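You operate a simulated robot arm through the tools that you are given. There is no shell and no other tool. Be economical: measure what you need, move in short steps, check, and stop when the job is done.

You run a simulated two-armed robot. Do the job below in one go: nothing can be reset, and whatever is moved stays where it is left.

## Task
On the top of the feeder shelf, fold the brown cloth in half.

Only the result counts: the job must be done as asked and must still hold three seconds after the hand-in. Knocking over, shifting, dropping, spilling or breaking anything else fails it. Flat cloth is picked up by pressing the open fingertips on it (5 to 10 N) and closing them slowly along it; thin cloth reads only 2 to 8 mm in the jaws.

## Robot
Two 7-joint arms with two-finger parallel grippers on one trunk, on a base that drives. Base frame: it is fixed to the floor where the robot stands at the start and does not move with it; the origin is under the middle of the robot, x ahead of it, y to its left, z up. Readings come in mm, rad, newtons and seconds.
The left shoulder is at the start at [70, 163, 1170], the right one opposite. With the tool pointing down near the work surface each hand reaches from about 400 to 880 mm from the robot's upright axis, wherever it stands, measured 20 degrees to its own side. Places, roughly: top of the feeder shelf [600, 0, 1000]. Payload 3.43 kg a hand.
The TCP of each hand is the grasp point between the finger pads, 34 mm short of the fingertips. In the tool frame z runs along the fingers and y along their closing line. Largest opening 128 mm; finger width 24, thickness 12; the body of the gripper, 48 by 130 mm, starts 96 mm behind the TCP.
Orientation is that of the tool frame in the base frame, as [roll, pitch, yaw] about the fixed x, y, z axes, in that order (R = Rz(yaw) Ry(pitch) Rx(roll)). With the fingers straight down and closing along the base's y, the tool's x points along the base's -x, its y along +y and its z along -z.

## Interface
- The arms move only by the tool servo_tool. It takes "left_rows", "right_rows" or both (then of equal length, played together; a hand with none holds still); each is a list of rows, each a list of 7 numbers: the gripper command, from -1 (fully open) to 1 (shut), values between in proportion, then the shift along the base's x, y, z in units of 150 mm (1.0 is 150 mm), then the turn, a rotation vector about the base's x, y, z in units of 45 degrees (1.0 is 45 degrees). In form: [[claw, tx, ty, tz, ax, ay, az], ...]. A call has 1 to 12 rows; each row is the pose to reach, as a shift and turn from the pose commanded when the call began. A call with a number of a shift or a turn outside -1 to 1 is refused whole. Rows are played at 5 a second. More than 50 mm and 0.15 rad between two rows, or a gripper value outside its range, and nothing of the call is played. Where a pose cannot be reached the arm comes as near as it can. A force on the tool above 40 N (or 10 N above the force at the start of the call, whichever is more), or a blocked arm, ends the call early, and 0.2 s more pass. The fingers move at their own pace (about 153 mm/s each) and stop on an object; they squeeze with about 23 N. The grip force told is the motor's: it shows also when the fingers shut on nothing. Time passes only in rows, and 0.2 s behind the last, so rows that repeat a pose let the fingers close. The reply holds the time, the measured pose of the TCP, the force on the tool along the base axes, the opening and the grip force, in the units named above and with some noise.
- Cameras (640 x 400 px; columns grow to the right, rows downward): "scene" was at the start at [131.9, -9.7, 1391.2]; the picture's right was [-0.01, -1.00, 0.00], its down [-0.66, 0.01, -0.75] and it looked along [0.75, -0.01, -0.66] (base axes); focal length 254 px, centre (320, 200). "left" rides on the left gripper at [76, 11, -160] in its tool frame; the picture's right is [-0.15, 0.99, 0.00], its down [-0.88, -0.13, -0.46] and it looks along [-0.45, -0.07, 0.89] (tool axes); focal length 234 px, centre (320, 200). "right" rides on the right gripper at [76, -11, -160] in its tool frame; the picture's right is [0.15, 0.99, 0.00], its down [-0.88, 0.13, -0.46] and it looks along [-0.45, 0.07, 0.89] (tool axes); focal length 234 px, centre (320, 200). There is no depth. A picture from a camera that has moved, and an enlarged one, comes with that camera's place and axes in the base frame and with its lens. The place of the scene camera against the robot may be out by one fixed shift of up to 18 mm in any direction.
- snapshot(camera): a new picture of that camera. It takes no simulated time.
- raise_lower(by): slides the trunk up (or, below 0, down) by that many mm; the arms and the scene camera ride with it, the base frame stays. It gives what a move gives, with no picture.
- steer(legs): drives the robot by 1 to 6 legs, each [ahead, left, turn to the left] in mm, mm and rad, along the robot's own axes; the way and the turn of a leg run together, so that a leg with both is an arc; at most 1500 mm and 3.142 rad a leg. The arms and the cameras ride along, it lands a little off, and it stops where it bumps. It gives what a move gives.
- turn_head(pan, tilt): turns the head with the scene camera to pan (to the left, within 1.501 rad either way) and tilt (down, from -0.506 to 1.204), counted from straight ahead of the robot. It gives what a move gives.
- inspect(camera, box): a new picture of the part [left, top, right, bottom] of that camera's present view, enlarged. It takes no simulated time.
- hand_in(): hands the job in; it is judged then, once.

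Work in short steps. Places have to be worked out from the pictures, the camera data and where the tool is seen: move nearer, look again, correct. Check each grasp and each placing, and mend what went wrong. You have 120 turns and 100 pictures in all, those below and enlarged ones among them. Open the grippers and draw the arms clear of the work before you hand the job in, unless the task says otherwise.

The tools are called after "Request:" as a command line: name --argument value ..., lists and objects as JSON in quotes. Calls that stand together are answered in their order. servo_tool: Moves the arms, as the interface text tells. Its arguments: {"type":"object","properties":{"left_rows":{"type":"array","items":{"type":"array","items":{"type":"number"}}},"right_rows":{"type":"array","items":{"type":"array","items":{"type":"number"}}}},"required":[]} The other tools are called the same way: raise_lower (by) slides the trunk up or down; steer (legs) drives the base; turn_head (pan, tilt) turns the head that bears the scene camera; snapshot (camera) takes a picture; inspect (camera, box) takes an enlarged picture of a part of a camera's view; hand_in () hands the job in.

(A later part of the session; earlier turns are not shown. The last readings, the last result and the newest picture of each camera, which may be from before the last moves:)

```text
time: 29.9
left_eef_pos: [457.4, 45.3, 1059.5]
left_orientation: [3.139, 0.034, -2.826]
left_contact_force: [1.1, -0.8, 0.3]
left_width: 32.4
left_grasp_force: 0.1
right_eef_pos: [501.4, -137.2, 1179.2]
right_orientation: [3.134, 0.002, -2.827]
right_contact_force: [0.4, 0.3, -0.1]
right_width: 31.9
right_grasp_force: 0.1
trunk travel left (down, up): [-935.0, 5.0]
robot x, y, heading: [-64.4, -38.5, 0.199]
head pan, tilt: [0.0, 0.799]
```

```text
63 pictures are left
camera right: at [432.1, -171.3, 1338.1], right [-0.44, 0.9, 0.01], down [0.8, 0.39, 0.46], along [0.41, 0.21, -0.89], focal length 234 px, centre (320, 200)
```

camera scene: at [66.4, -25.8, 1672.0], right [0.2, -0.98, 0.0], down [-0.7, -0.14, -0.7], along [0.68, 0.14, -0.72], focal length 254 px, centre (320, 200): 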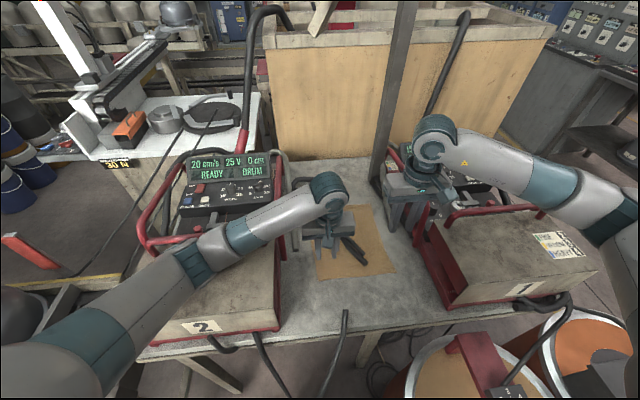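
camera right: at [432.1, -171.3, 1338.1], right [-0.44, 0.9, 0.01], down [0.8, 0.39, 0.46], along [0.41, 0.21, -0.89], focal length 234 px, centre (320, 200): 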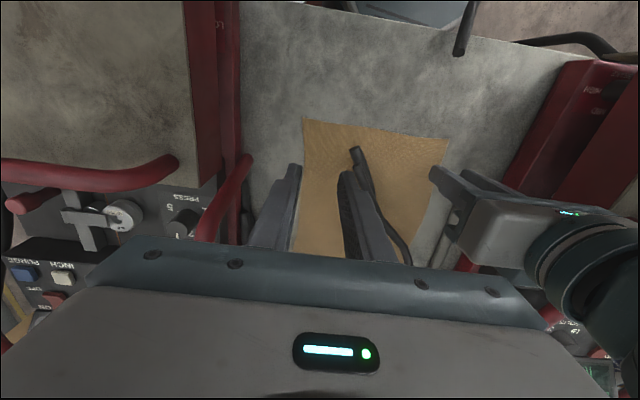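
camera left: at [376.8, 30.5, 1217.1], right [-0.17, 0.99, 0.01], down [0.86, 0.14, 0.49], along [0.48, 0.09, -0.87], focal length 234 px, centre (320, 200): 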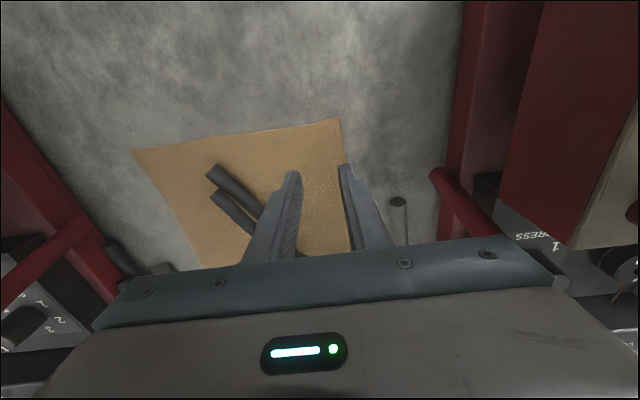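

The left arm again rests on the feeder when reaching so near. I'll lift, drive back 160 mm so the arms are stretched for the pinch, and drive forward later while carrying the edge.

Request:
servo_tool --left_rows '[[0.5, 0, 0, 0.3, 0, 0, 0], [0.5, 0, 0, 0.6, 0, 0, 0], [0.5, 0, 0, 0.8, 0, 0, 0], [0.5, 0, 0, 0.8, 0, 0, 0]]'

Request:
steer --legs '[[-160, 0, 0.05]]'

Request:
turn_head --pan 0 --tilt 0.75

Request:
snapshot --camera "scene"

```text
time: 30.9
left_eef_pos: [437.0, 44.5, 1162.1]
left_orientation: [3.141, -0.001, -2.828]
left_contact_force: [1.3, -0.3, -0.2]
left_width: 31.9
left_grasp_force: 0.1
right_eef_pos: [496.0, -131.4, 1179.0]
right_orientation: [3.138, 0.004, -2.828]
right_contact_force: [-0.5, -0.3, -0.5]
right_width: 32.1
right_grasp_force: 0.1
trunk travel left (down, up): [-935.0, 5.0]
robot x, y, heading: [-64.6, -38.3, 0.206]
head pan, tilt: [0.0, 0.799]
```

```text
time: 32.4
left_eef_pos: [281.2, 32.4, 1159.9]
left_orientation: [3.137, -0.002, -2.778]
left_contact_force: [0.5, -0.8, 0.7]
left_width: 31.8
left_grasp_force: 0.1
right_eef_pos: [350.3, -140.6, 1175.9]
right_orientation: [3.141, 0.0, -2.778]
right_contact_force: [0.7, -0.4, 0.0]
right_width: 31.8
right_grasp_force: 0.0
trunk travel left (down, up): [-935.0, 5.0]
robot x, y, heading: [-220.0, -75.8, 0.254]
head pan, tilt: [0.0, 0.799]
```

```text
time: 33.0
left_eef_pos: [280.3, 32.0, 1161.4]
left_orientation: [3.14, -0.003, -2.778]
left_contact_force: [-0.1, 0.2, 0.4]
left_width: 32.0
left_grasp_force: 0.2
right_eef_pos: [347.8, -140.5, 1177.1]
right_orientation: [3.14, 0.002, -2.776]
right_contact_force: [0.6, 0.0, -0.3]
right_width: 32.1
right_grasp_force: 0.1
trunk travel left (down, up): [-935.0, 5.0]
robot x, y, heading: [-219.6, -73.7, 0.254]
head pan, tilt: [0.0, 0.75]
```

```text
62 pictures are left
camera scene: at [-91.4, -50.6, 1673.1], right [0.25, -0.97, 0.0], down [-0.66, -0.17, -0.73], along [0.71, 0.18, -0.68], focal length 254 px, centre (320, 200)
```

scene: 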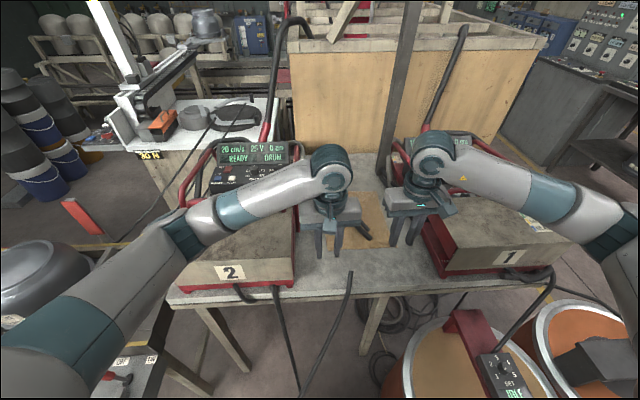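

Now both hands go forward to the pinch points, still at z≈1160, before going down.

Request:
servo_tool --left_rows '[[0.5, 0.3, 0.02, 0, 0, 0, -0.064], [0.5, 0.6, 0.04, 0, 0, 0, -0.064], [0.5, 0.9, 0.06, 0, 0, 0, -0.064], [0.5, 1, 0.06, -0.2, 0, 0, -0.064], [0.5, 1, 0.06, -0.45, 0, 0, -0.064], [0.5, 1, 0.06, -0.7, 0, 0, -0.064], [0.5, 1, 0.06, -0.7, 0, 0, -0.064]]' --right_rows '[[0.5, 0.3, 0.02, 0, 0, 0, -0.064], [0.5, 0.6, 0.03, 0, 0, 0, -0.064], [0.5, 0.9, 0.04, 0, 0, 0, -0.064], [0.5, 0.98, 0.04, -0.2, 0, 0, -0.064], [0.5, 0.98, 0.04, -0.5, 0, 0, -0.064], [0.5, 0.98, 0.04, -0.8, 0, 0, -0.064], [0.5, 0.98, 0.04, -0.8, 0, 0, -0.064]]'

Request:
snapshot --camera "scene"

Request:
snapshot --camera "left"

Request:
snapshot --camera "right"

```text
time: 34.6
left_eef_pos: [427.8, 43.2, 1058.9]
left_orientation: [3.14, 0.001, -2.826]
left_contact_force: [0.2, 0.0, -0.4]
left_width: 31.8
left_grasp_force: 0.1
right_eef_pos: [493.0, -135.8, 1057.5]
right_orientation: [3.138, 0.006, -2.828]
right_contact_force: [-0.1, 0.2, -0.7]
right_width: 31.9
right_grasp_force: 0.1
trunk travel left (down, up): [-935.0, 5.0]
robot x, y, heading: [-218.4, -73.0, 0.251]
head pan, tilt: [0.0, 0.75]
```

```text
61 pictures are left
camera scene: at [-93.1, -50.8, 1673.3], right [0.25, -0.97, 0.0], down [-0.66, -0.17, -0.73], along [0.71, 0.18, -0.68], focal length 254 px, centre (320, 200)
```

scene: 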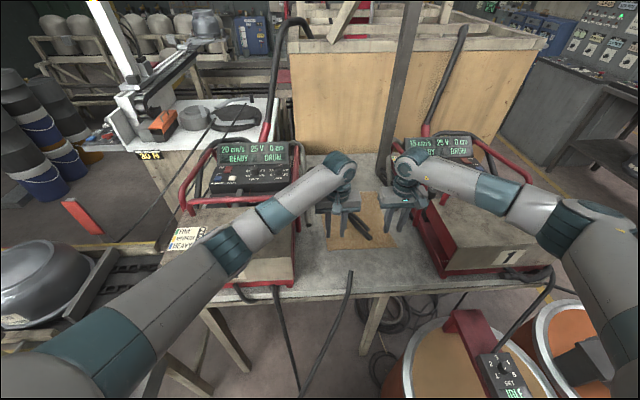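

```text
60 pictures are left
camera left: at [352.9, 28.5, 1217.3], right [-0.17, 0.99, 0.0], down [0.88, 0.15, 0.46], along [0.45, 0.08, -0.89], focal length 234 px, centre (320, 200)
```

left: 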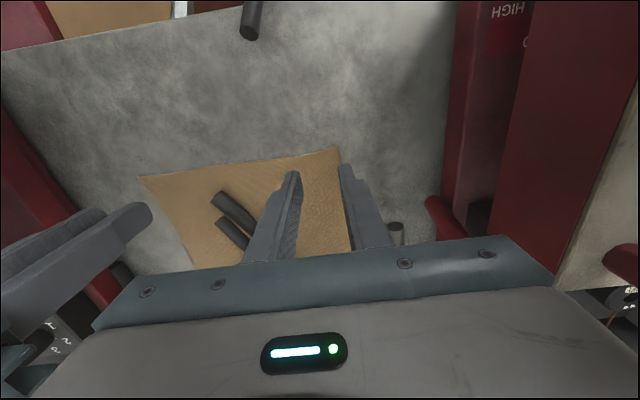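

```text
59 pictures are left
camera right: at [423.7, -170.3, 1217.5], right [-0.45, 0.9, 0.0], down [0.8, 0.39, 0.46], along [0.41, 0.21, -0.89], focal length 234 px, centre (320, 200)
```

right: 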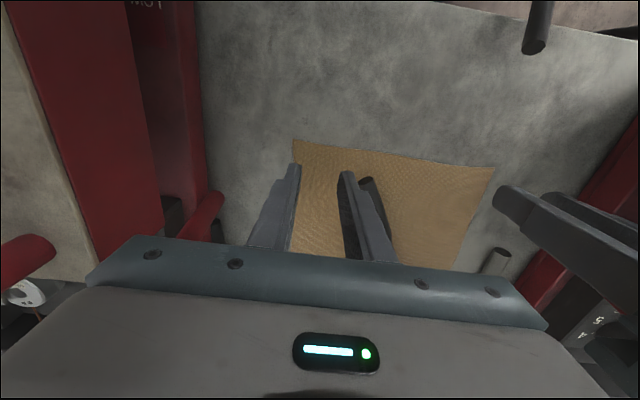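

Both hands track well; the refined corners are C≈[490,-169], D≈[416,62]. I lower both to just above the cloth.

Request:
servo_tool --left_rows '[[0.6, 0.03, -0.01, -0.12, 0, 0, 0], [0.6, 0.067, -0.02, -0.25, 0, 0, 0], [0.6, 0.067, -0.02, -0.36, 0, 0, 0], [0.6, 0.067, -0.02, -0.44, 0, 0, 0], [0.6, 0.067, -0.02, -0.44, 0, 0, 0]]' --right_rows '[[0.6, 0.01, -0.01, -0.12, 0, 0, 0], [0.6, 0.013, -0.013, -0.25, 0, 0, 0], [0.6, 0.013, -0.013, -0.36, 0, 0, 0], [0.6, 0.013, -0.013, -0.43, 0, 0, 0], [0.6, 0.013, -0.013, -0.43, 0, 0, 0]]'

Request:
snapshot --camera "left"

Request:
snapshot --camera "right"

```text
time: 35.8
left_eef_pos: [439.0, 38.1, 990.9]
left_orientation: [3.14, 0.001, -2.826]
left_contact_force: [-1.3, -0.5, -0.8]
left_width: 25.5
left_grasp_force: 0.0
right_eef_pos: [495.5, -137.8, 993.7]
right_orientation: [3.14, 0.003, -2.828]
right_contact_force: [-0.3, 0.4, 0.8]
right_width: 25.7
right_grasp_force: 0.1
trunk travel left (down, up): [-935.0, 5.0]
robot x, y, heading: [-216.3, -75.6, 0.251]
head pan, tilt: [0.0, 0.75]
```

```text
58 pictures are left
camera left: at [363.7, 25.1, 1150.6], right [-0.17, 0.99, 0.0], down [0.88, 0.15, 0.45], along [0.45, 0.08, -0.89], focal length 234 px, centre (320, 200)
```

left: 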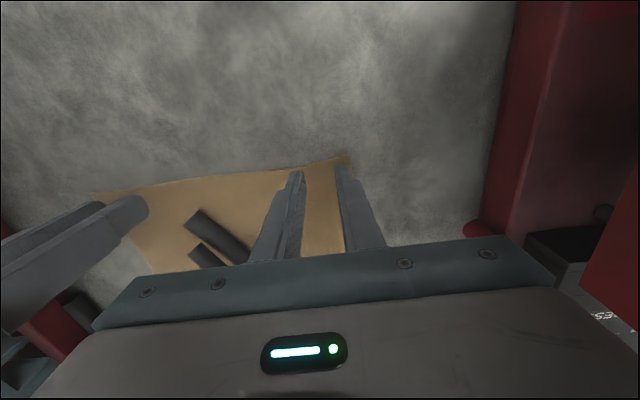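

```text
57 pictures are left
camera right: at [426.0, -171.6, 1152.4], right [-0.44, 0.9, 0.0], down [0.8, 0.39, 0.46], along [0.41, 0.21, -0.89], focal length 234 px, centre (320, 200)
```

right: 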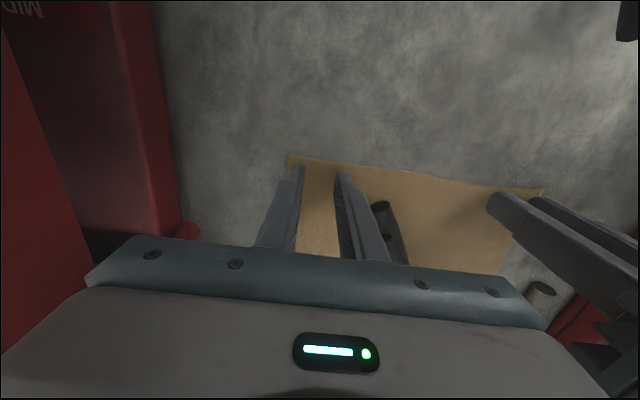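

Both pairs of tips are above the near edge of the cloth. I press lightly first and check the forces.

Request:
servo_tool --left_rows '[[0.6, 0, 0, -0.02, 0, 0, 0], [0.6, 0, 0, -0.035, 0, 0, 0], [0.6, 0, 0, -0.035, 0, 0, 0]]' --right_rows '[[0.6, 0, 0, -0.03, 0, 0, 0], [0.6, 0, 0, -0.053, 0, 0, 0], [0.6, 0, 0, -0.053, 0, 0, 0]]'

```text
time: 36.6
left_eef_pos: [439.4, 37.7, 986.1]
left_orientation: [3.14, 0.0, -2.829]
left_contact_force: [0.0, 0.2, 1.6]
left_width: 25.7
left_grasp_force: 0.0
right_eef_pos: [495.2, -136.9, 985.0]
right_orientation: [3.14, 0.004, -2.827]
right_contact_force: [0.2, -0.1, 2.3]
right_width: 25.7
right_grasp_force: 0.1
trunk travel left (down, up): [-935.0, 5.0]
robot x, y, heading: [-219.3, -72.0, 0.254]
head pan, tilt: [0.0, 0.75]
```

Light contact (about 2 N each). I press 1.3 mm more and close slowly.

Request:
servo_tool --left_rows '[[0.6, 0, 0, -0.009, 0, 0, 0], [0.65, 0, 0, -0.009, 0, 0, 0], [0.7, 0, 0, -0.009, 0, 0, 0], [0.75, 0, 0, -0.009, 0, 0, 0], [0.8, 0, 0, -0.009, 0, 0, 0], [0.85, 0, 0, -0.009, 0, 0, 0], [0.9, 0, 0, -0.009, 0, 0, 0], [0.95, 0, 0, -0.009, 0, 0, 0], [1, 0, 0, -0.009, 0, 0, 0], [1, 0, 0, -0.009, 0, 0, 0], [1, 0, 0, -0.009, 0, 0, 0]]' --right_rows '[[0.6, 0, 0, -0.009, 0, 0, 0], [0.65, 0, 0, -0.009, 0, 0, 0], [0.7, 0, 0, -0.009, 0, 0, 0], [0.75, 0, 0, -0.009, 0, 0, 0], [0.8, 0, 0, -0.009, 0, 0, 0], [0.85, 0, 0, -0.009, 0, 0, 0], [0.9, 0, 0, -0.009, 0, 0, 0], [0.95, 0, 0, -0.009, 0, 0, 0], [1, 0, 0, -0.009, 0, 0, 0], [1, 0, 0, -0.009, 0, 0, 0], [1, 0, 0, -0.009, 0, 0, 0]]'

Request:
snapshot --camera "left"

Request:
snapshot --camera "right"

```text
time: 39.0
left_eef_pos: [437.4, 38.8, 986.1]
left_orientation: [3.139, 0.003, -2.828]
left_contact_force: [0.0, 0.6, 10.8]
left_width: 2.3
left_grasp_force: 22.9
right_eef_pos: [493.8, -136.8, 985.7]
right_orientation: [3.139, 0.005, -2.827]
right_contact_force: [0.2, 0.8, 7.1]
right_width: 0.0
right_grasp_force: 22.9
trunk travel left (down, up): [-935.0, 5.0]
robot x, y, heading: [-222.1, -76.1, 0.253]
head pan, tilt: [0.0, 0.75]
```

```text
56 pictures are left
camera left: at [362.0, 25.3, 1145.5], right [-0.17, 0.99, 0.0], down [0.88, 0.15, 0.46], along [0.45, 0.08, -0.89], focal length 234 px, centre (320, 200)
```

left: 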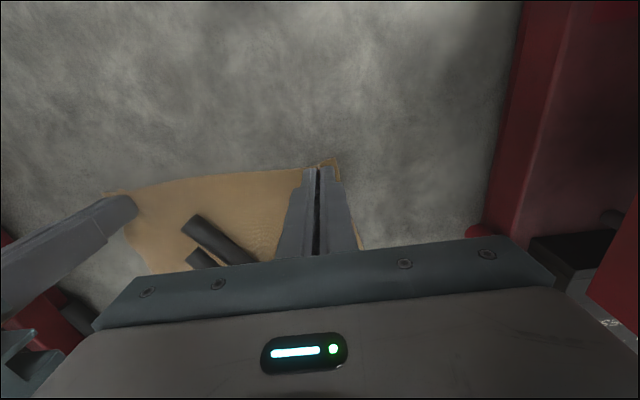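

```text
55 pictures are left
camera right: at [424.2, -171.4, 1144.3], right [-0.44, 0.9, 0.0], down [0.8, 0.39, 0.46], along [0.41, 0.21, -0.89], focal length 234 px, centre (320, 200)
```

right: 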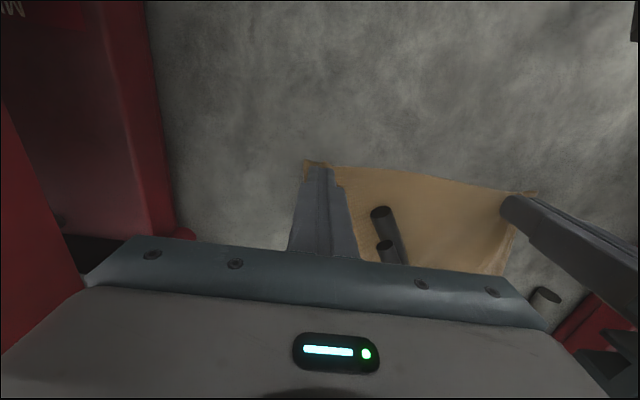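

Left holds cloth (2.3 mm); the right closed on nothing. I raise the right a little, open, and look before a second try, leaving the left holding.

Request:
servo_tool --right_rows '[[1, 0, 0, 0.1, 0, 0, 0], [0.5, 0, 0, 0.13, 0, 0, 0], [0.5, 0, 0, 0.13, 0, 0, 0]]' --left_rows '[[1, 0, 0, 0, 0, 0, 0], [1, 0, 0, 0.01, 0, 0, 0], [1, 0, 0, 0.01, 0, 0, 0]]'

Request:
inspect --camera "right" --box '[240, 120, 560, 280]'

```text
time: 39.8
left_eef_pos: [437.5, 38.7, 985.3]
left_orientation: [3.14, 0.0, -2.828]
left_contact_force: [-1.8, 0.1, 7.6]
left_width: 1.9
left_grasp_force: 23.0
right_eef_pos: [494.0, -136.9, 1004.2]
right_orientation: [3.139, 0.004, -2.827]
right_contact_force: [1.1, 0.6, -0.7]
right_width: 32.3
right_grasp_force: 0.2
trunk travel left (down, up): [-935.0, 5.0]
robot x, y, heading: [-220.8, -76.0, 0.247]
head pan, tilt: [0.0, 0.75]
```

```text
2.00 times, centred on (400, 200) of right
camera zoom: at [424.8, -171.4, 1163.4], right [-0.45, 0.9, 0.0], down [0.8, 0.4, 0.46], along [0.41, 0.21, -0.89], focal length 468 px, centre (160, 200)
```

zoom: 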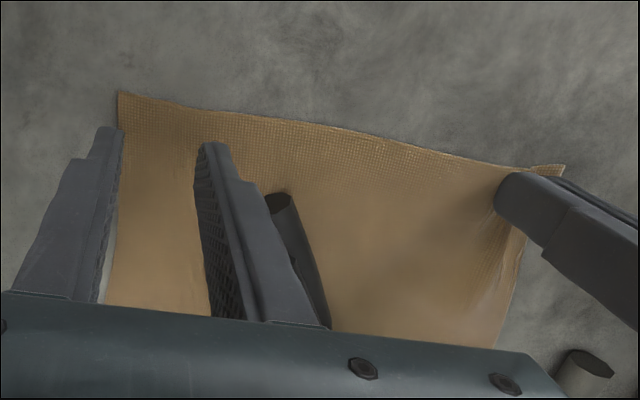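

The right finger was too near the side edge. I shift it ~10 mm inward, then press a bit harder (about 10 N) and close.

Request:
servo_tool --right_rows '[[0.5, -0.06, 0.05, 0, 0, 0, 0], [0.5, -0.06, 0.05, -0.07, 0, 0, 0], [0.5, -0.06, 0.05, -0.12, 0, 0, 0], [0.5, -0.06, 0.05, -0.137, 0, 0, 0], [0.5, -0.06, 0.05, -0.137, 0, 0, 0]]'

```text
time: 41.0
left_eef_pos: [435.6, 38.5, 986.3]
left_orientation: [3.139, 0.0, -2.828]
left_contact_force: [0.3, -0.2, 0.0]
left_width: 2.3
left_grasp_force: 22.6
right_eef_pos: [486.6, -128.8, 984.8]
right_orientation: [3.139, 0.006, -2.828]
right_contact_force: [0.6, -1.8, 14.4]
right_width: 32.0
right_grasp_force: 0.0
trunk travel left (down, up): [-935.0, 5.0]
robot x, y, heading: [-221.2, -76.2, 0.255]
head pan, tilt: [0.0, 0.75]
```

14 N now; I ease up by half a millimetre and close slowly.

Request:
servo_tool --right_rows '[[0.5, 0, 0, 0.004, 0, 0, 0], [0.56, 0, 0, 0.004, 0, 0, 0], [0.62, 0, 0, 0.004, 0, 0, 0], [0.67, 0, 0, 0.004, 0, 0, 0], [0.72, 0, 0, 0.004, 0, 0, 0], [0.77, 0, 0, 0.004, 0, 0, 0], [0.82, 0, 0, 0.004, 0, 0, 0], [0.87, 0, 0, 0.004, 0, 0, 0], [0.92, 0, 0, 0.004, 0, 0, 0], [0.97, 0, 0, 0.004, 0, 0, 0], [1, 0, 0, 0.004, 0, 0, 0], [1, 0, 0, 0.004, 0, 0, 0]]'

Request:
inspect --camera "right" --box '[240, 120, 560, 280]'

```text
time: 43.6
left_eef_pos: [438.0, 38.5, 985.8]
left_orientation: [3.14, 0.001, -2.827]
left_contact_force: [1.8, -3.2, -0.6]
left_width: 2.1
left_grasp_force: 22.9
right_eef_pos: [485.5, -130.0, 985.5]
right_orientation: [3.139, 0.005, -2.828]
right_contact_force: [-0.2, 3.1, 18.5]
right_width: 2.7
right_grasp_force: 22.6
trunk travel left (down, up): [-935.0, 5.0]
robot x, y, heading: [-218.0, -76.3, 0.252]
head pan, tilt: [0.0, 0.75]
```

```text
2.00 times, centred on (400, 200) of right
camera zoom: at [415.2, -164.3, 1144.1], right [-0.44, 0.9, 0.0], down [0.8, 0.39, 0.46], along [0.41, 0.21, -0.89], focal length 468 px, centre (160, 200)
```

zoom: 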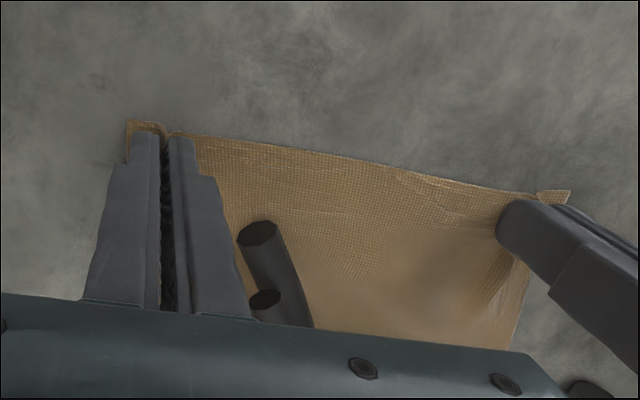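

Both hold cloth now (2.1 and 2.7 mm). I lift both together by 45 mm, moving slightly toward the far side, and check.

Request:
servo_tool --left_rows '[[1, 0.01, 0.003, 0.08, 0, 0, 0], [1, 0.03, 0.01, 0.16, 0, 0, 0], [1, 0.06, 0.02, 0.24, 0, 0, 0], [1, 0.1, 0.032, 0.3, 0, 0, 0], [1, 0.1, 0.032, 0.3, 0, 0, 0]]' --right_rows '[[1, 0.01, 0.003, 0.08, 0, 0, 0], [1, 0.03, 0.01, 0.16, 0, 0, 0], [1, 0.06, 0.02, 0.24, 0, 0, 0], [1, 0.1, 0.032, 0.3, 0, 0, 0], [1, 0.1, 0.032, 0.3, 0, 0, 0]]'

Request:
snapshot --camera "left"

Request:
snapshot --camera "right"

Request:
inspect --camera "scene" --box '[280, 140, 440, 260]'

```text
time: 44.8
left_eef_pos: [453.4, 43.0, 1031.4]
left_orientation: [3.14, -0.001, -2.828]
left_contact_force: [-0.1, -0.5, -0.4]
left_width: 2.4
left_grasp_force: 23.3
right_eef_pos: [500.3, -124.5, 1029.5]
right_orientation: [3.14, 0.002, -2.827]
right_contact_force: [-1.2, -0.1, -0.3]
right_width: 2.3
right_grasp_force: 23.2
trunk travel left (down, up): [-935.0, 5.0]
robot x, y, heading: [-215.0, -71.8, 0.258]
head pan, tilt: [0.0, 0.75]
```

```text
52 pictures are left
camera left: at [378.5, 29.8, 1191.3], right [-0.17, 0.99, 0.0], down [0.88, 0.15, 0.46], along [0.45, 0.08, -0.89], focal length 234 px, centre (320, 200)
```

left: 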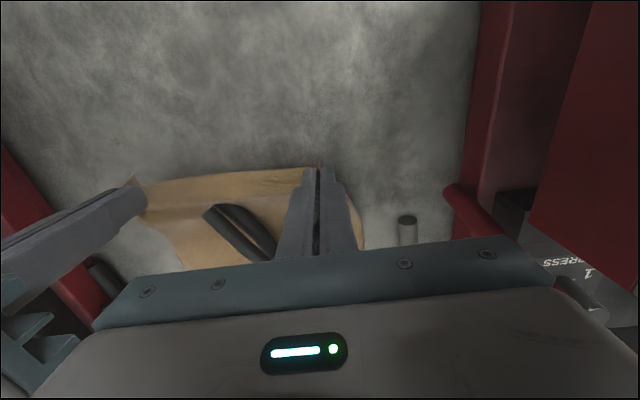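

```text
51 pictures are left
camera right: at [431.4, -159.5, 1188.0], right [-0.44, 0.9, 0.0], down [0.8, 0.39, 0.46], along [0.41, 0.21, -0.89], focal length 234 px, centre (320, 200)
```

right: 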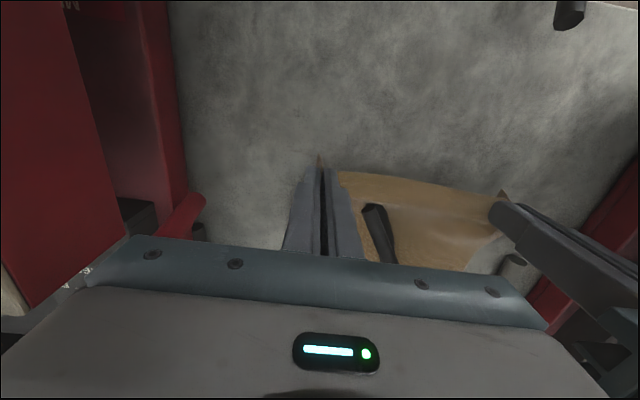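

```text
3.33 times, centred on (360, 200) of scene
camera zoom: at [-93.4, -50.9, 1673.3], right [0.25, -0.97, 0.0], down [-0.66, -0.17, -0.73], along [0.71, 0.18, -0.68], focal length 846 px, centre (187, 200)
```

zoom: 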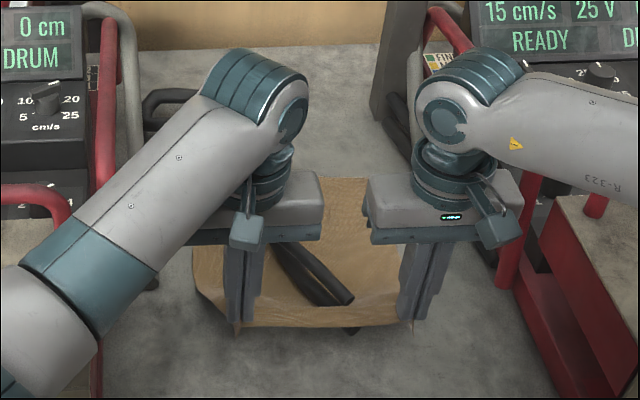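

Both corners are up nicely. I carry on up and toward the fold line.

Request:
servo_tool --left_rows '[[1, 0.1, 0.032, 0.08, 0, 0, 0], [1, 0.2, 0.064, 0.15, 0, 0, 0], [1, 0.3, 0.096, 0.21, 0, 0, 0], [1, 0.4, 0.128, 0.25, 0, 0, 0], [1, 0.4, 0.128, 0.25, 0, 0, 0]]' --right_rows '[[1, 0.1, 0.032, 0.08, 0, 0, 0], [1, 0.2, 0.064, 0.15, 0, 0, 0], [1, 0.3, 0.096, 0.21, 0, 0, 0], [1, 0.4, 0.128, 0.25, 0, 0, 0], [1, 0.4, 0.128, 0.25, 0, 0, 0]]'

Request:
steer --legs '[[80, 0, 0]]'

Request:
snapshot --camera "scene"

Request:
snapshot --camera "left"

```text
time: 46.0
left_eef_pos: [513.0, 61.6, 1069.6]
left_orientation: [3.139, 0.0, -2.828]
left_contact_force: [0.1, 0.5, 0.2]
left_width: 2.1
left_grasp_force: 23.1
right_eef_pos: [561.3, -104.0, 1066.4]
right_orientation: [3.141, 0.005, -2.828]
right_contact_force: [0.3, 1.5, -0.1]
right_width: 2.4
right_grasp_force: 23.4
trunk travel left (down, up): [-935.0, 5.0]
robot x, y, heading: [-218.7, -77.6, 0.251]
head pan, tilt: [0.0, 0.75]
```

```text
time: 47.0
left_eef_pos: [583.8, 80.4, 1073.2]
left_orientation: [3.14, 0.006, -2.826]
left_contact_force: [0.1, -1.4, -0.2]
left_width: 2.1
left_grasp_force: 22.6
right_eef_pos: [631.7, -87.4, 1069.8]
right_orientation: [3.141, 0.007, -2.828]
right_contact_force: [-0.2, -0.7, 1.4]
right_width: 2.2
right_grasp_force: 23.2
trunk travel left (down, up): [-935.0, 5.0]
robot x, y, heading: [-142.2, -58.0, 0.249]
head pan, tilt: [0.0, 0.75]
```

```text
49 pictures are left
camera scene: at [-24.4, -33.0, 1674.1], right [0.25, -0.97, 0.0], down [-0.66, -0.17, -0.73], along [0.71, 0.18, -0.68], focal length 254 px, centre (320, 200)
```

scene: 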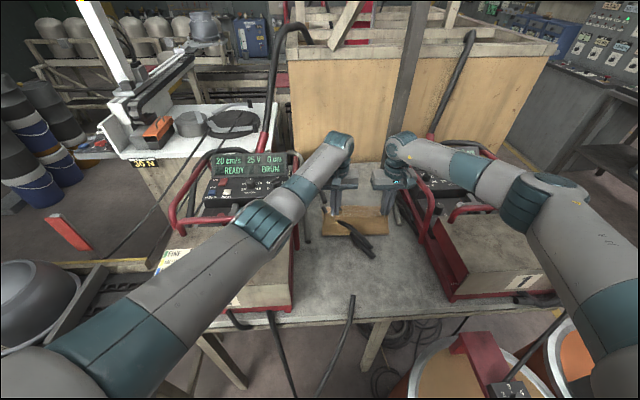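

```text
48 pictures are left
camera left: at [509.0, 66.6, 1232.3], right [-0.17, 0.99, 0.0], down [0.88, 0.15, 0.46], along [0.45, 0.08, -0.89], focal length 234 px, centre (320, 200)
```

left: 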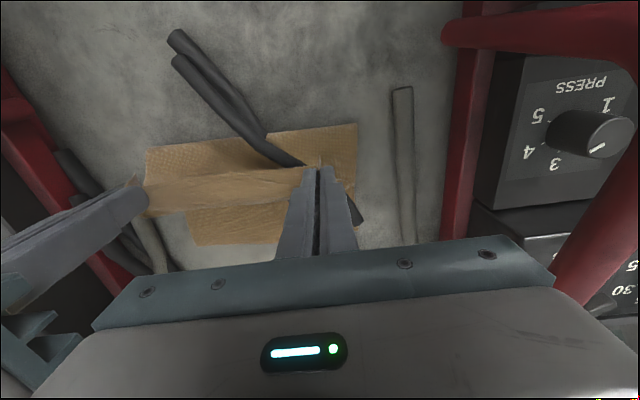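

The fold line sits at about the cloth's middle, as wanted. I drive 50 mm further and then lower the hands along the arc.

Request:
steer --legs '[[50, 0, 0]]'

Request:
servo_tool --left_rows '[[1, 0.05, 0.016, -0.08, 0, 0, 0], [1, 0.1, 0.032, -0.17, 0, 0, 0], [1, 0.15, 0.048, -0.27, 0, 0, 0], [1, 0.15, 0.048, -0.27, 0, 0, 0]]' --right_rows '[[1, 0.05, 0.016, -0.08, 0, 0, 0], [1, 0.1, 0.032, -0.17, 0, 0, 0], [1, 0.15, 0.048, -0.27, 0, 0, 0], [1, 0.15, 0.048, -0.27, 0, 0, 0]]'

Request:
snapshot --camera "left"

Request:
snapshot --camera "right"

Request:
inspect --camera "scene" --box '[260, 130, 460, 280]'

```text
time: 48.0
left_eef_pos: [631.9, 91.1, 1074.4]
left_orientation: [3.139, 0.003, -2.828]
left_contact_force: [-0.2, -1.4, 0.5]
left_width: 2.3
left_grasp_force: 22.7
right_eef_pos: [679.5, -76.4, 1069.7]
right_orientation: [3.138, 0.009, -2.828]
right_contact_force: [0.0, 0.4, 0.7]
right_width: 2.1
right_grasp_force: 22.5
trunk travel left (down, up): [-935.0, 5.0]
robot x, y, heading: [-98.0, -39.7, 0.252]
head pan, tilt: [0.0, 0.75]
```

```text
time: 49.0
left_eef_pos: [651.4, 100.9, 1035.5]
left_orientation: [3.141, 0.002, -2.828]
left_contact_force: [1.8, -2.9, -0.3]
left_width: 2.0
left_grasp_force: 22.8
left hand out of reach, approached as far as the arm can: row 3, 4
right_eef_pos: [709.2, -66.2, 1024.1]
right_orientation: [3.139, 0.002, -2.828]
right_contact_force: [-1.9, 3.6, 0.8]
right_width: 2.4
right_grasp_force: 22.7
trunk travel left (down, up): [-935.0, 5.0]
robot x, y, heading: [-94.5, -44.3, 0.247]
head pan, tilt: [0.0, 0.75]
```

```text
47 pictures are left
camera left: at [576.0, 87.1, 1196.3], right [-0.16, 0.99, 0.0], down [0.88, 0.15, 0.45], along [0.45, 0.08, -0.89], focal length 234 px, centre (320, 200)
```

left: 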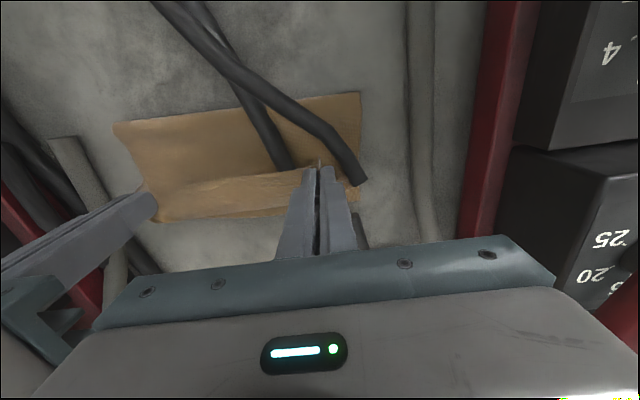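

```text
46 pictures are left
camera right: at [639.1, -101.3, 1182.9], right [-0.45, 0.9, 0.0], down [0.8, 0.39, 0.46], along [0.41, 0.21, -0.89], focal length 234 px, centre (320, 200)
```

right: 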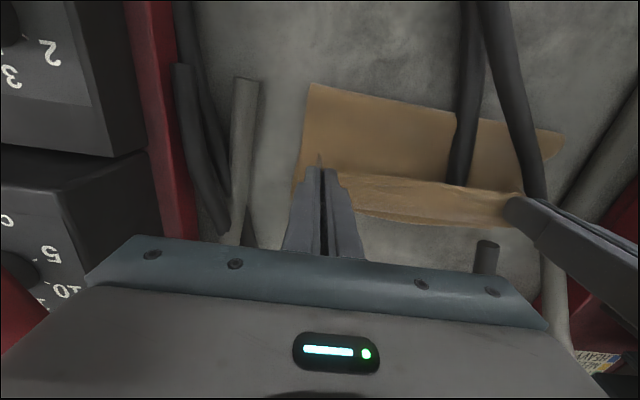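

```text
2.67 times, centred on (360, 205) of scene
camera zoom: at [32.3, -18.9, 1673.1], right [0.25, -0.97, 0.0], down [-0.66, -0.17, -0.73], along [0.71, 0.18, -0.68], focal length 676 px, centre (213, 187)
```

zoom: 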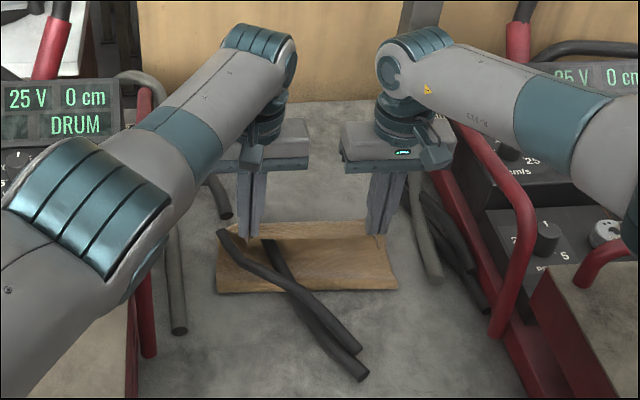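

The left arm is at its reach limit. I pull both hands back 60 mm, then drive the base forward 75 mm so the far edge is within reach.

Request:
servo_tool --left_rows '[[1, -0.12, -0.04, 0.06, 0, 0, 0], [1, -0.25, -0.08, 0.12, 0, 0, 0], [1, -0.38, -0.12, 0.2, 0, 0, 0], [1, -0.38, -0.12, 0.2, 0, 0, 0]]' --right_rows '[[1, -0.12, -0.04, 0.06, 0, 0, 0], [1, -0.25, -0.08, 0.12, 0, 0, 0], [1, -0.38, -0.12, 0.2, 0, 0, 0], [1, -0.38, -0.12, 0.2, 0, 0, 0]]'

Request:
steer --legs '[[75, 0, 0]]'

Request:
snapshot --camera "left"

Request:
snapshot --camera "right"

Request:
snapshot --camera "scene"

```text
time: 50.0
left_eef_pos: [594.8, 83.8, 1065.8]
left_orientation: [3.141, -0.002, -2.831]
left_contact_force: [1.9, -4.5, -0.2]
left_width: 2.2
left_grasp_force: 23.0
right_eef_pos: [651.2, -83.9, 1053.4]
right_orientation: [3.139, 0.001, -2.829]
right_contact_force: [-1.8, 4.7, 1.2]
right_width: 2.3
right_grasp_force: 23.1
trunk travel left (down, up): [-935.0, 5.0]
robot x, y, heading: [-93.2, -42.8, 0.252]
head pan, tilt: [0.0, 0.75]
```

```text
time: 51.0
left_eef_pos: [660.7, 98.4, 1070.3]
left_orientation: [3.14, 0.007, -2.828]
left_contact_force: [2.1, -4.6, 0.1]
left_width: 2.1
left_grasp_force: 23.1
right_eef_pos: [717.7, -67.9, 1058.4]
right_orientation: [3.14, 0.009, -2.826]
right_contact_force: [-0.8, 4.8, 0.9]
right_width: 2.3
right_grasp_force: 22.9
trunk travel left (down, up): [-935.0, 5.0]
robot x, y, heading: [-25.2, -25.8, 0.25]
head pan, tilt: [0.0, 0.75]
```

```text
44 pictures are left
camera left: at [584.5, 86.2, 1230.3], right [-0.16, 0.99, 0.0], down [0.88, 0.15, 0.46], along [0.45, 0.08, -0.89], focal length 234 px, centre (320, 200)
```

left: 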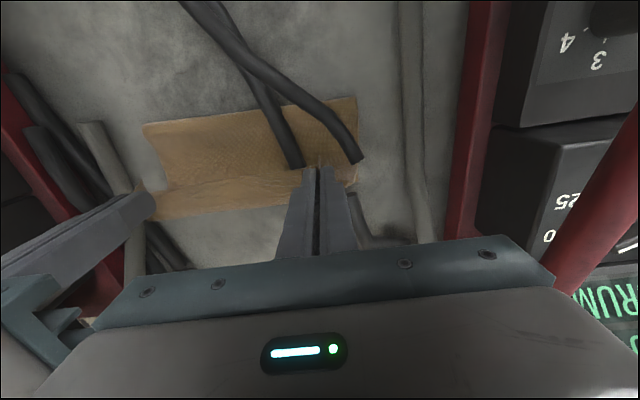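

```text
43 pictures are left
camera right: at [647.0, -103.2, 1217.5], right [-0.44, 0.9, 0.0], down [0.79, 0.39, 0.46], along [0.41, 0.21, -0.89], focal length 234 px, centre (320, 200)
```

right: 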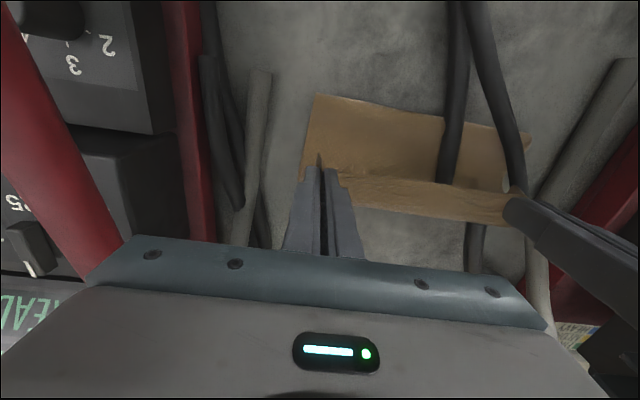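

```text
42 pictures are left
camera scene: at [94.5, -2.7, 1674.1], right [0.25, -0.97, 0.0], down [-0.66, -0.17, -0.73], along [0.71, 0.18, -0.68], focal length 254 px, centre (320, 200)
```

scene: 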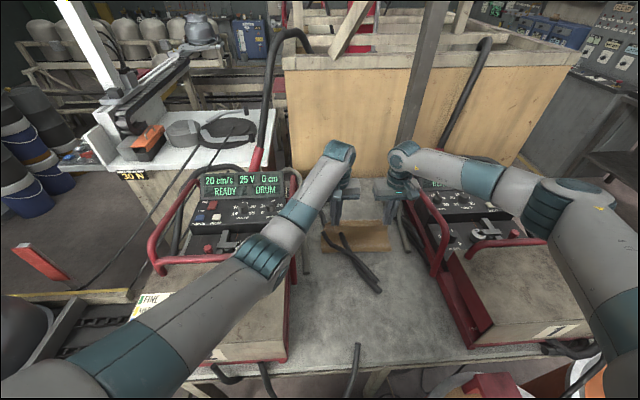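

I need to know whether the bottom layer slid; I look at the far edge in a scene zoom.

Request:
inspect --camera "scene" --box '[290, 160, 430, 270]'

```text
3.64 times, centred on (360, 215) of scene
camera zoom: at [94.5, -2.7, 1674.1], right [0.25, -0.97, 0.0], down [-0.66, -0.17, -0.73], along [0.71, 0.18, -0.68], focal length 922 px, centre (174, 146)
```

zoom: 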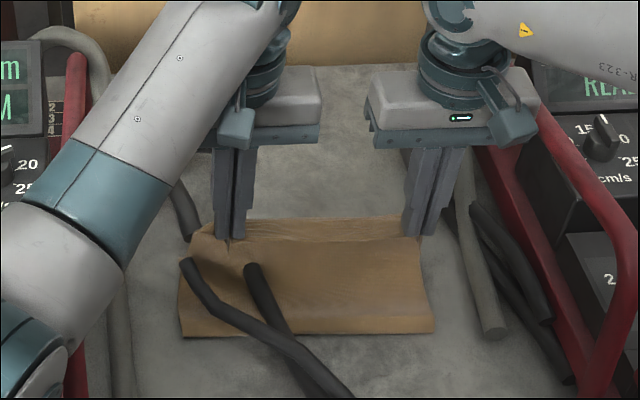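

The far edge has slid ~40 mm forward together with the fold line (now ≈[780,16]); the halves still match, so I aim at the new edge. The left arm needs reach, so I lower with the trunk and drive a little forward.

Request:
raise_lower --by -45

Request:
steer --legs '[[30, 0, 0]]'

Request:
inspect --camera "scene" --box '[290, 160, 430, 270]'

Request:
snapshot --camera "left"

```text
time: 51.9
left_eef_pos: [653.5, 93.8, 1032.0]
left_orientation: [3.141, 0.014, -2.832]
left_contact_force: [0.3, -2.6, -0.3]
left_width: 2.3
left_grasp_force: 23.4
right_eef_pos: [709.8, -73.2, 1019.4]
right_orientation: [3.139, 0.017, -2.828]
right_contact_force: [-0.6, 2.3, 0.1]
right_width: 2.5
right_grasp_force: 22.7
trunk travel left (down, up): [-890.0, 50.0]
robot x, y, heading: [-27.0, -25.3, 0.252]
head pan, tilt: [0.0, 0.75]
```

```text
time: 52.6
left_eef_pos: [652.3, 93.4, 1033.4]
left_orientation: [-3.141, 0.014, -2.833]
left_contact_force: [-0.1, 0.3, 0.1]
left_width: 1.8
left_grasp_force: 23.2
right_eef_pos: [713.2, -68.6, 1020.6]
right_orientation: [3.138, 0.02, -2.825]
right_contact_force: [-0.5, -0.3, 0.1]
right_width: 2.4
right_grasp_force: 23.4
trunk travel left (down, up): [-890.0, 50.0]
robot x, y, heading: [-20.7, -21.0, 0.258]
head pan, tilt: [0.0, 0.75]
stopped in leg 1: the robot was blocked; the commanded pose is now the measured one
```

```text
3.64 times, centred on (360, 215) of scene
camera zoom: at [83.1, -8.2, 1630.3], right [0.25, -0.97, 0.0], down [-0.65, -0.17, -0.74], along [0.72, 0.19, -0.67], focal length 922 px, centre (174, 146)
```

zoom: 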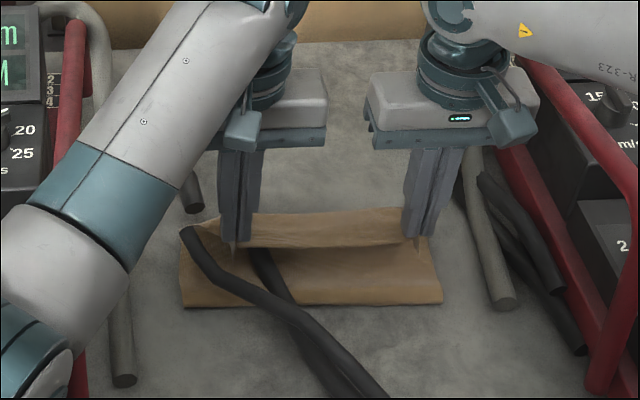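

```text
39 pictures are left
camera left: at [575.8, 79.4, 1191.2], right [-0.16, 0.99, 0.0], down [0.87, 0.14, 0.47], along [0.46, 0.08, -0.88], focal length 234 px, centre (320, 200)
```

left: 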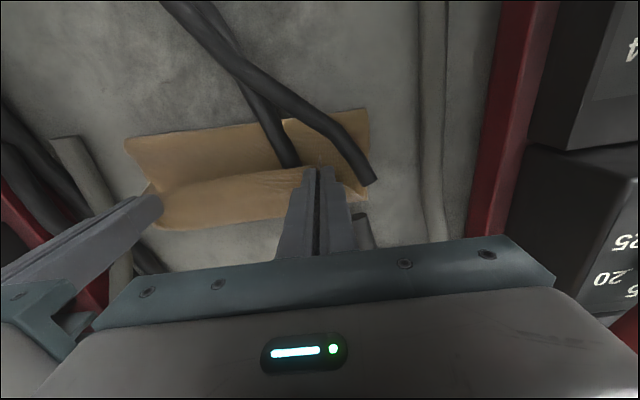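

The base is blocked there (an arm rests lightly on a feeder), but the remaining way can be done by stretching the arms. I move both hands forward and partly down to the far edge.

Request:
servo_tool --left_rows '[[1, 0.12, 0.06, 0, 0, 0, 0], [1, 0.24, 0.12, -0.03, 0, 0, 0], [1, 0.36, 0.18, -0.07, 0, 0, 0], [1, 0.45, 0.22, -0.12, 0, 0, 0], [1, 0.45, 0.22, -0.12, 0, 0, 0]]' --right_rows '[[1, 0.09, 0.05, 0, 0, 0, 0], [1, 0.18, 0.1, -0.01, 0, 0, 0], [1, 0.27, 0.15, -0.03, 0, 0, 0], [1, 0.34, 0.18, -0.05, 0, 0, 0], [1, 0.34, 0.18, -0.05, 0, 0, 0]]'

Request:
inspect --camera "scene" --box '[290, 160, 430, 270]'

Request:
snapshot --camera "left"

Request:
snapshot --camera "right"

```text
time: 53.9
left_eef_pos: [731.6, 134.7, 999.3]
left_orientation: [-3.141, -0.007, -2.83]
left_contact_force: [1.3, -3.3, -1.0]
left_width: 2.2
left_grasp_force: 23.3
left hand out of reach, approached as far as the arm can: row 4, 5
right_eef_pos: [780.6, -35.1, 999.3]
right_orientation: [3.138, 0.001, -2.824]
right_contact_force: [-0.6, 3.3, -0.5]
right_width: 2.2
right_grasp_force: 22.9
trunk travel left (down, up): [-890.0, 50.0]
robot x, y, heading: [-20.6, -24.7, 0.254]
head pan, tilt: [0.0, 0.75]
```

```text
3.64 times, centred on (360, 215) of scene
camera zoom: at [111.7, 1.4, 1627.8], right [0.25, -0.97, 0.0], down [-0.66, -0.17, -0.73], along [0.71, 0.18, -0.68], focal length 922 px, centre (174, 146)
```

zoom: 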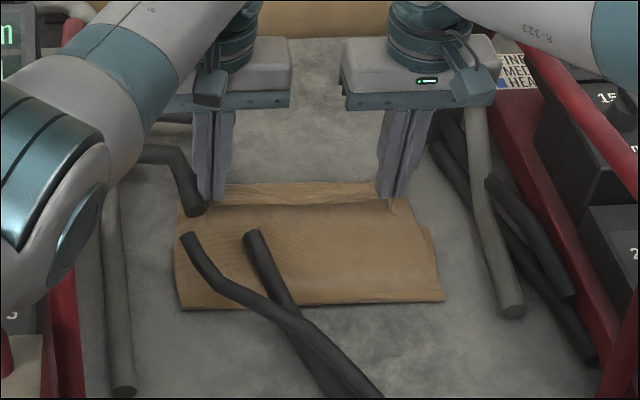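

```text
37 pictures are left
camera left: at [658.5, 122.7, 1160.8], right [-0.16, 0.99, 0.0], down [0.88, 0.15, 0.45], along [0.44, 0.07, -0.89], focal length 234 px, centre (320, 200)
```

left: 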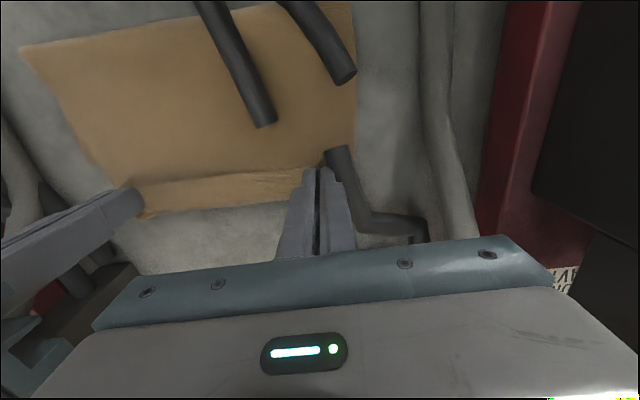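

```text
36 pictures are left
camera right: at [711.9, -70.8, 1159.0], right [-0.45, 0.89, 0.0], down [0.8, 0.4, 0.46], along [0.41, 0.21, -0.89], focal length 234 px, centre (320, 200)
```

right: 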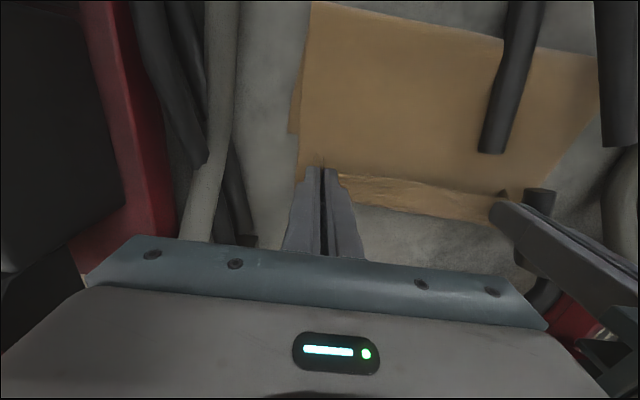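

Seen from the left camera, the held edge is still ~32 mm short of the bottom layer's far edge, with slack in the arched top layer. The arm is at its limit, so I try driving forward 32 mm again, which carries the hands along.

Request:
steer --legs '[[32, 0, 0]]'

Request:
snapshot --camera "left"

Request:
snapshot --camera "scene"

```text
time: 54.7
left_eef_pos: [753.8, 140.0, 1007.6]
left_orientation: [-3.14, 0.001, -2.833]
left_contact_force: [1.7, -5.0, 0.0]
left_width: 2.1
left_grasp_force: 22.8
right_eef_pos: [802.9, -31.7, 1007.9]
right_orientation: [3.139, 0.008, -2.825]
right_contact_force: [-1.9, 4.1, 0.0]
right_width: 2.4
right_grasp_force: 22.9
trunk travel left (down, up): [-890.0, 50.0]
robot x, y, heading: [12.5, -11.2, 0.253]
head pan, tilt: [0.0, 0.75]
```

```text
35 pictures are left
camera left: at [679.2, 127.4, 1167.6], right [-0.16, 0.99, 0.0], down [0.88, 0.14, 0.46], along [0.45, 0.07, -0.89], focal length 234 px, centre (320, 200)
```

left: 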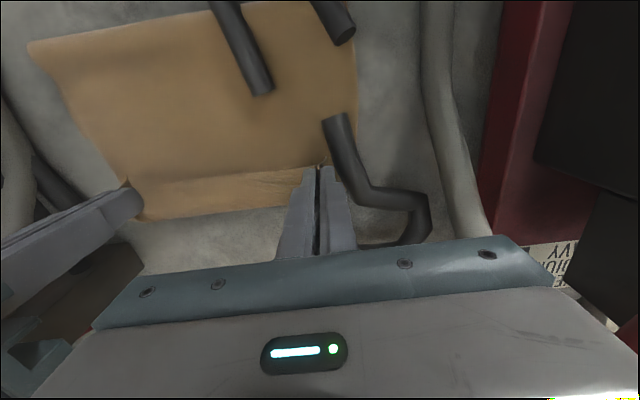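

```text
34 pictures are left
camera scene: at [128.2, 5.8, 1629.4], right [0.25, -0.97, 0.0], down [-0.66, -0.17, -0.74], along [0.71, 0.18, -0.68], focal length 254 px, centre (320, 200)
```

scene: 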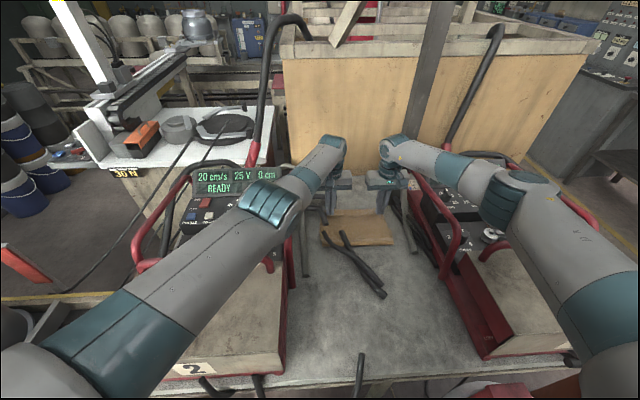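

The whole cloth slid along with the taut top layer, so it's still about 15 mm short: the fold line sits a little too near. I pull the hands back and up over the fold line to peel it to the middle, then lay down again.

Request:
servo_tool --left_rows '[[1, -0.05, -0.02, 0.15, 0, 0, 0], [1, -0.15, -0.05, 0.3, 0, 0, 0], [1, -0.28, -0.09, 0.44, 0, 0, 0], [1, -0.42, -0.14, 0.56, 0, 0, 0], [1, -0.55, -0.18, 0.65, 0, 0, 0], [1, -0.63, -0.2, 0.72, 0, 0, 0], [1, -0.63, -0.2, 0.72, 0, 0, 0]]' --right_rows '[[1, -0.05, -0.02, 0.15, 0, 0, 0], [1, -0.15, -0.05, 0.3, 0, 0, 0], [1, -0.28, -0.09, 0.44, 0, 0, 0], [1, -0.42, -0.14, 0.56, 0, 0, 0], [1, -0.55, -0.18, 0.65, 0, 0, 0], [1, -0.63, -0.2, 0.72, 0, 0, 0], [1, -0.63, -0.2, 0.72, 0, 0, 0]]'

Request:
snapshot --camera "left"

Request:
inspect --camera "scene" --box '[270, 130, 450, 270]'

```text
time: 56.3
left_eef_pos: [643.4, 38.7, 1131.8]
left_orientation: [3.121, 0.024, -2.869]
left_contact_force: [-0.2, -0.7, 1.4]
left_width: 2.4
left_grasp_force: 22.9
right_eef_pos: [691.6, -111.2, 1121.5]
right_orientation: [3.104, 0.032, -2.837]
right_contact_force: [-0.7, 1.1, -0.6]
right_width: 2.1
right_grasp_force: 23.3
trunk travel left (down, up): [-890.0, 50.0]
robot x, y, heading: [5.9, -16.0, 0.248]
head pan, tilt: [0.0, 0.75]
```

```text
33 pictures are left
camera left: at [565.8, 25.1, 1289.8], right [-0.13, 0.99, 0.02], down [0.88, 0.1, 0.47], along [0.47, 0.08, -0.88], focal length 234 px, centre (320, 200)
```

left: 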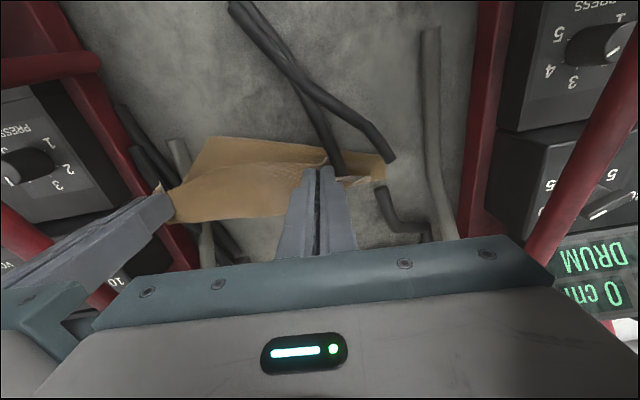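

```text
2.86 times, centred on (360, 200) of scene
camera zoom: at [116.8, -94.8, 1633.4], right [0.24, -0.97, -0.06], down [-0.65, -0.12, -0.75], along [0.72, 0.22, -0.66], focal length 725 px, centre (206, 200)
```

zoom: 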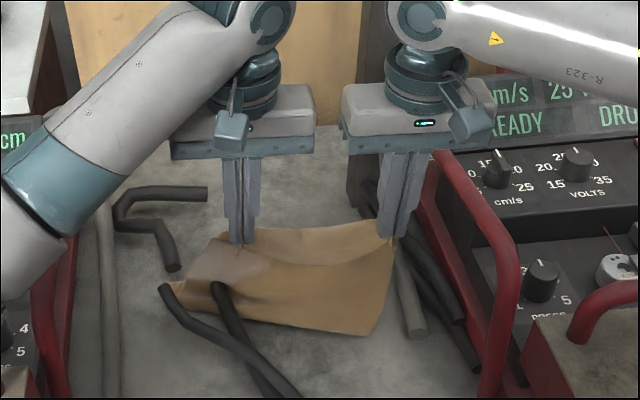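

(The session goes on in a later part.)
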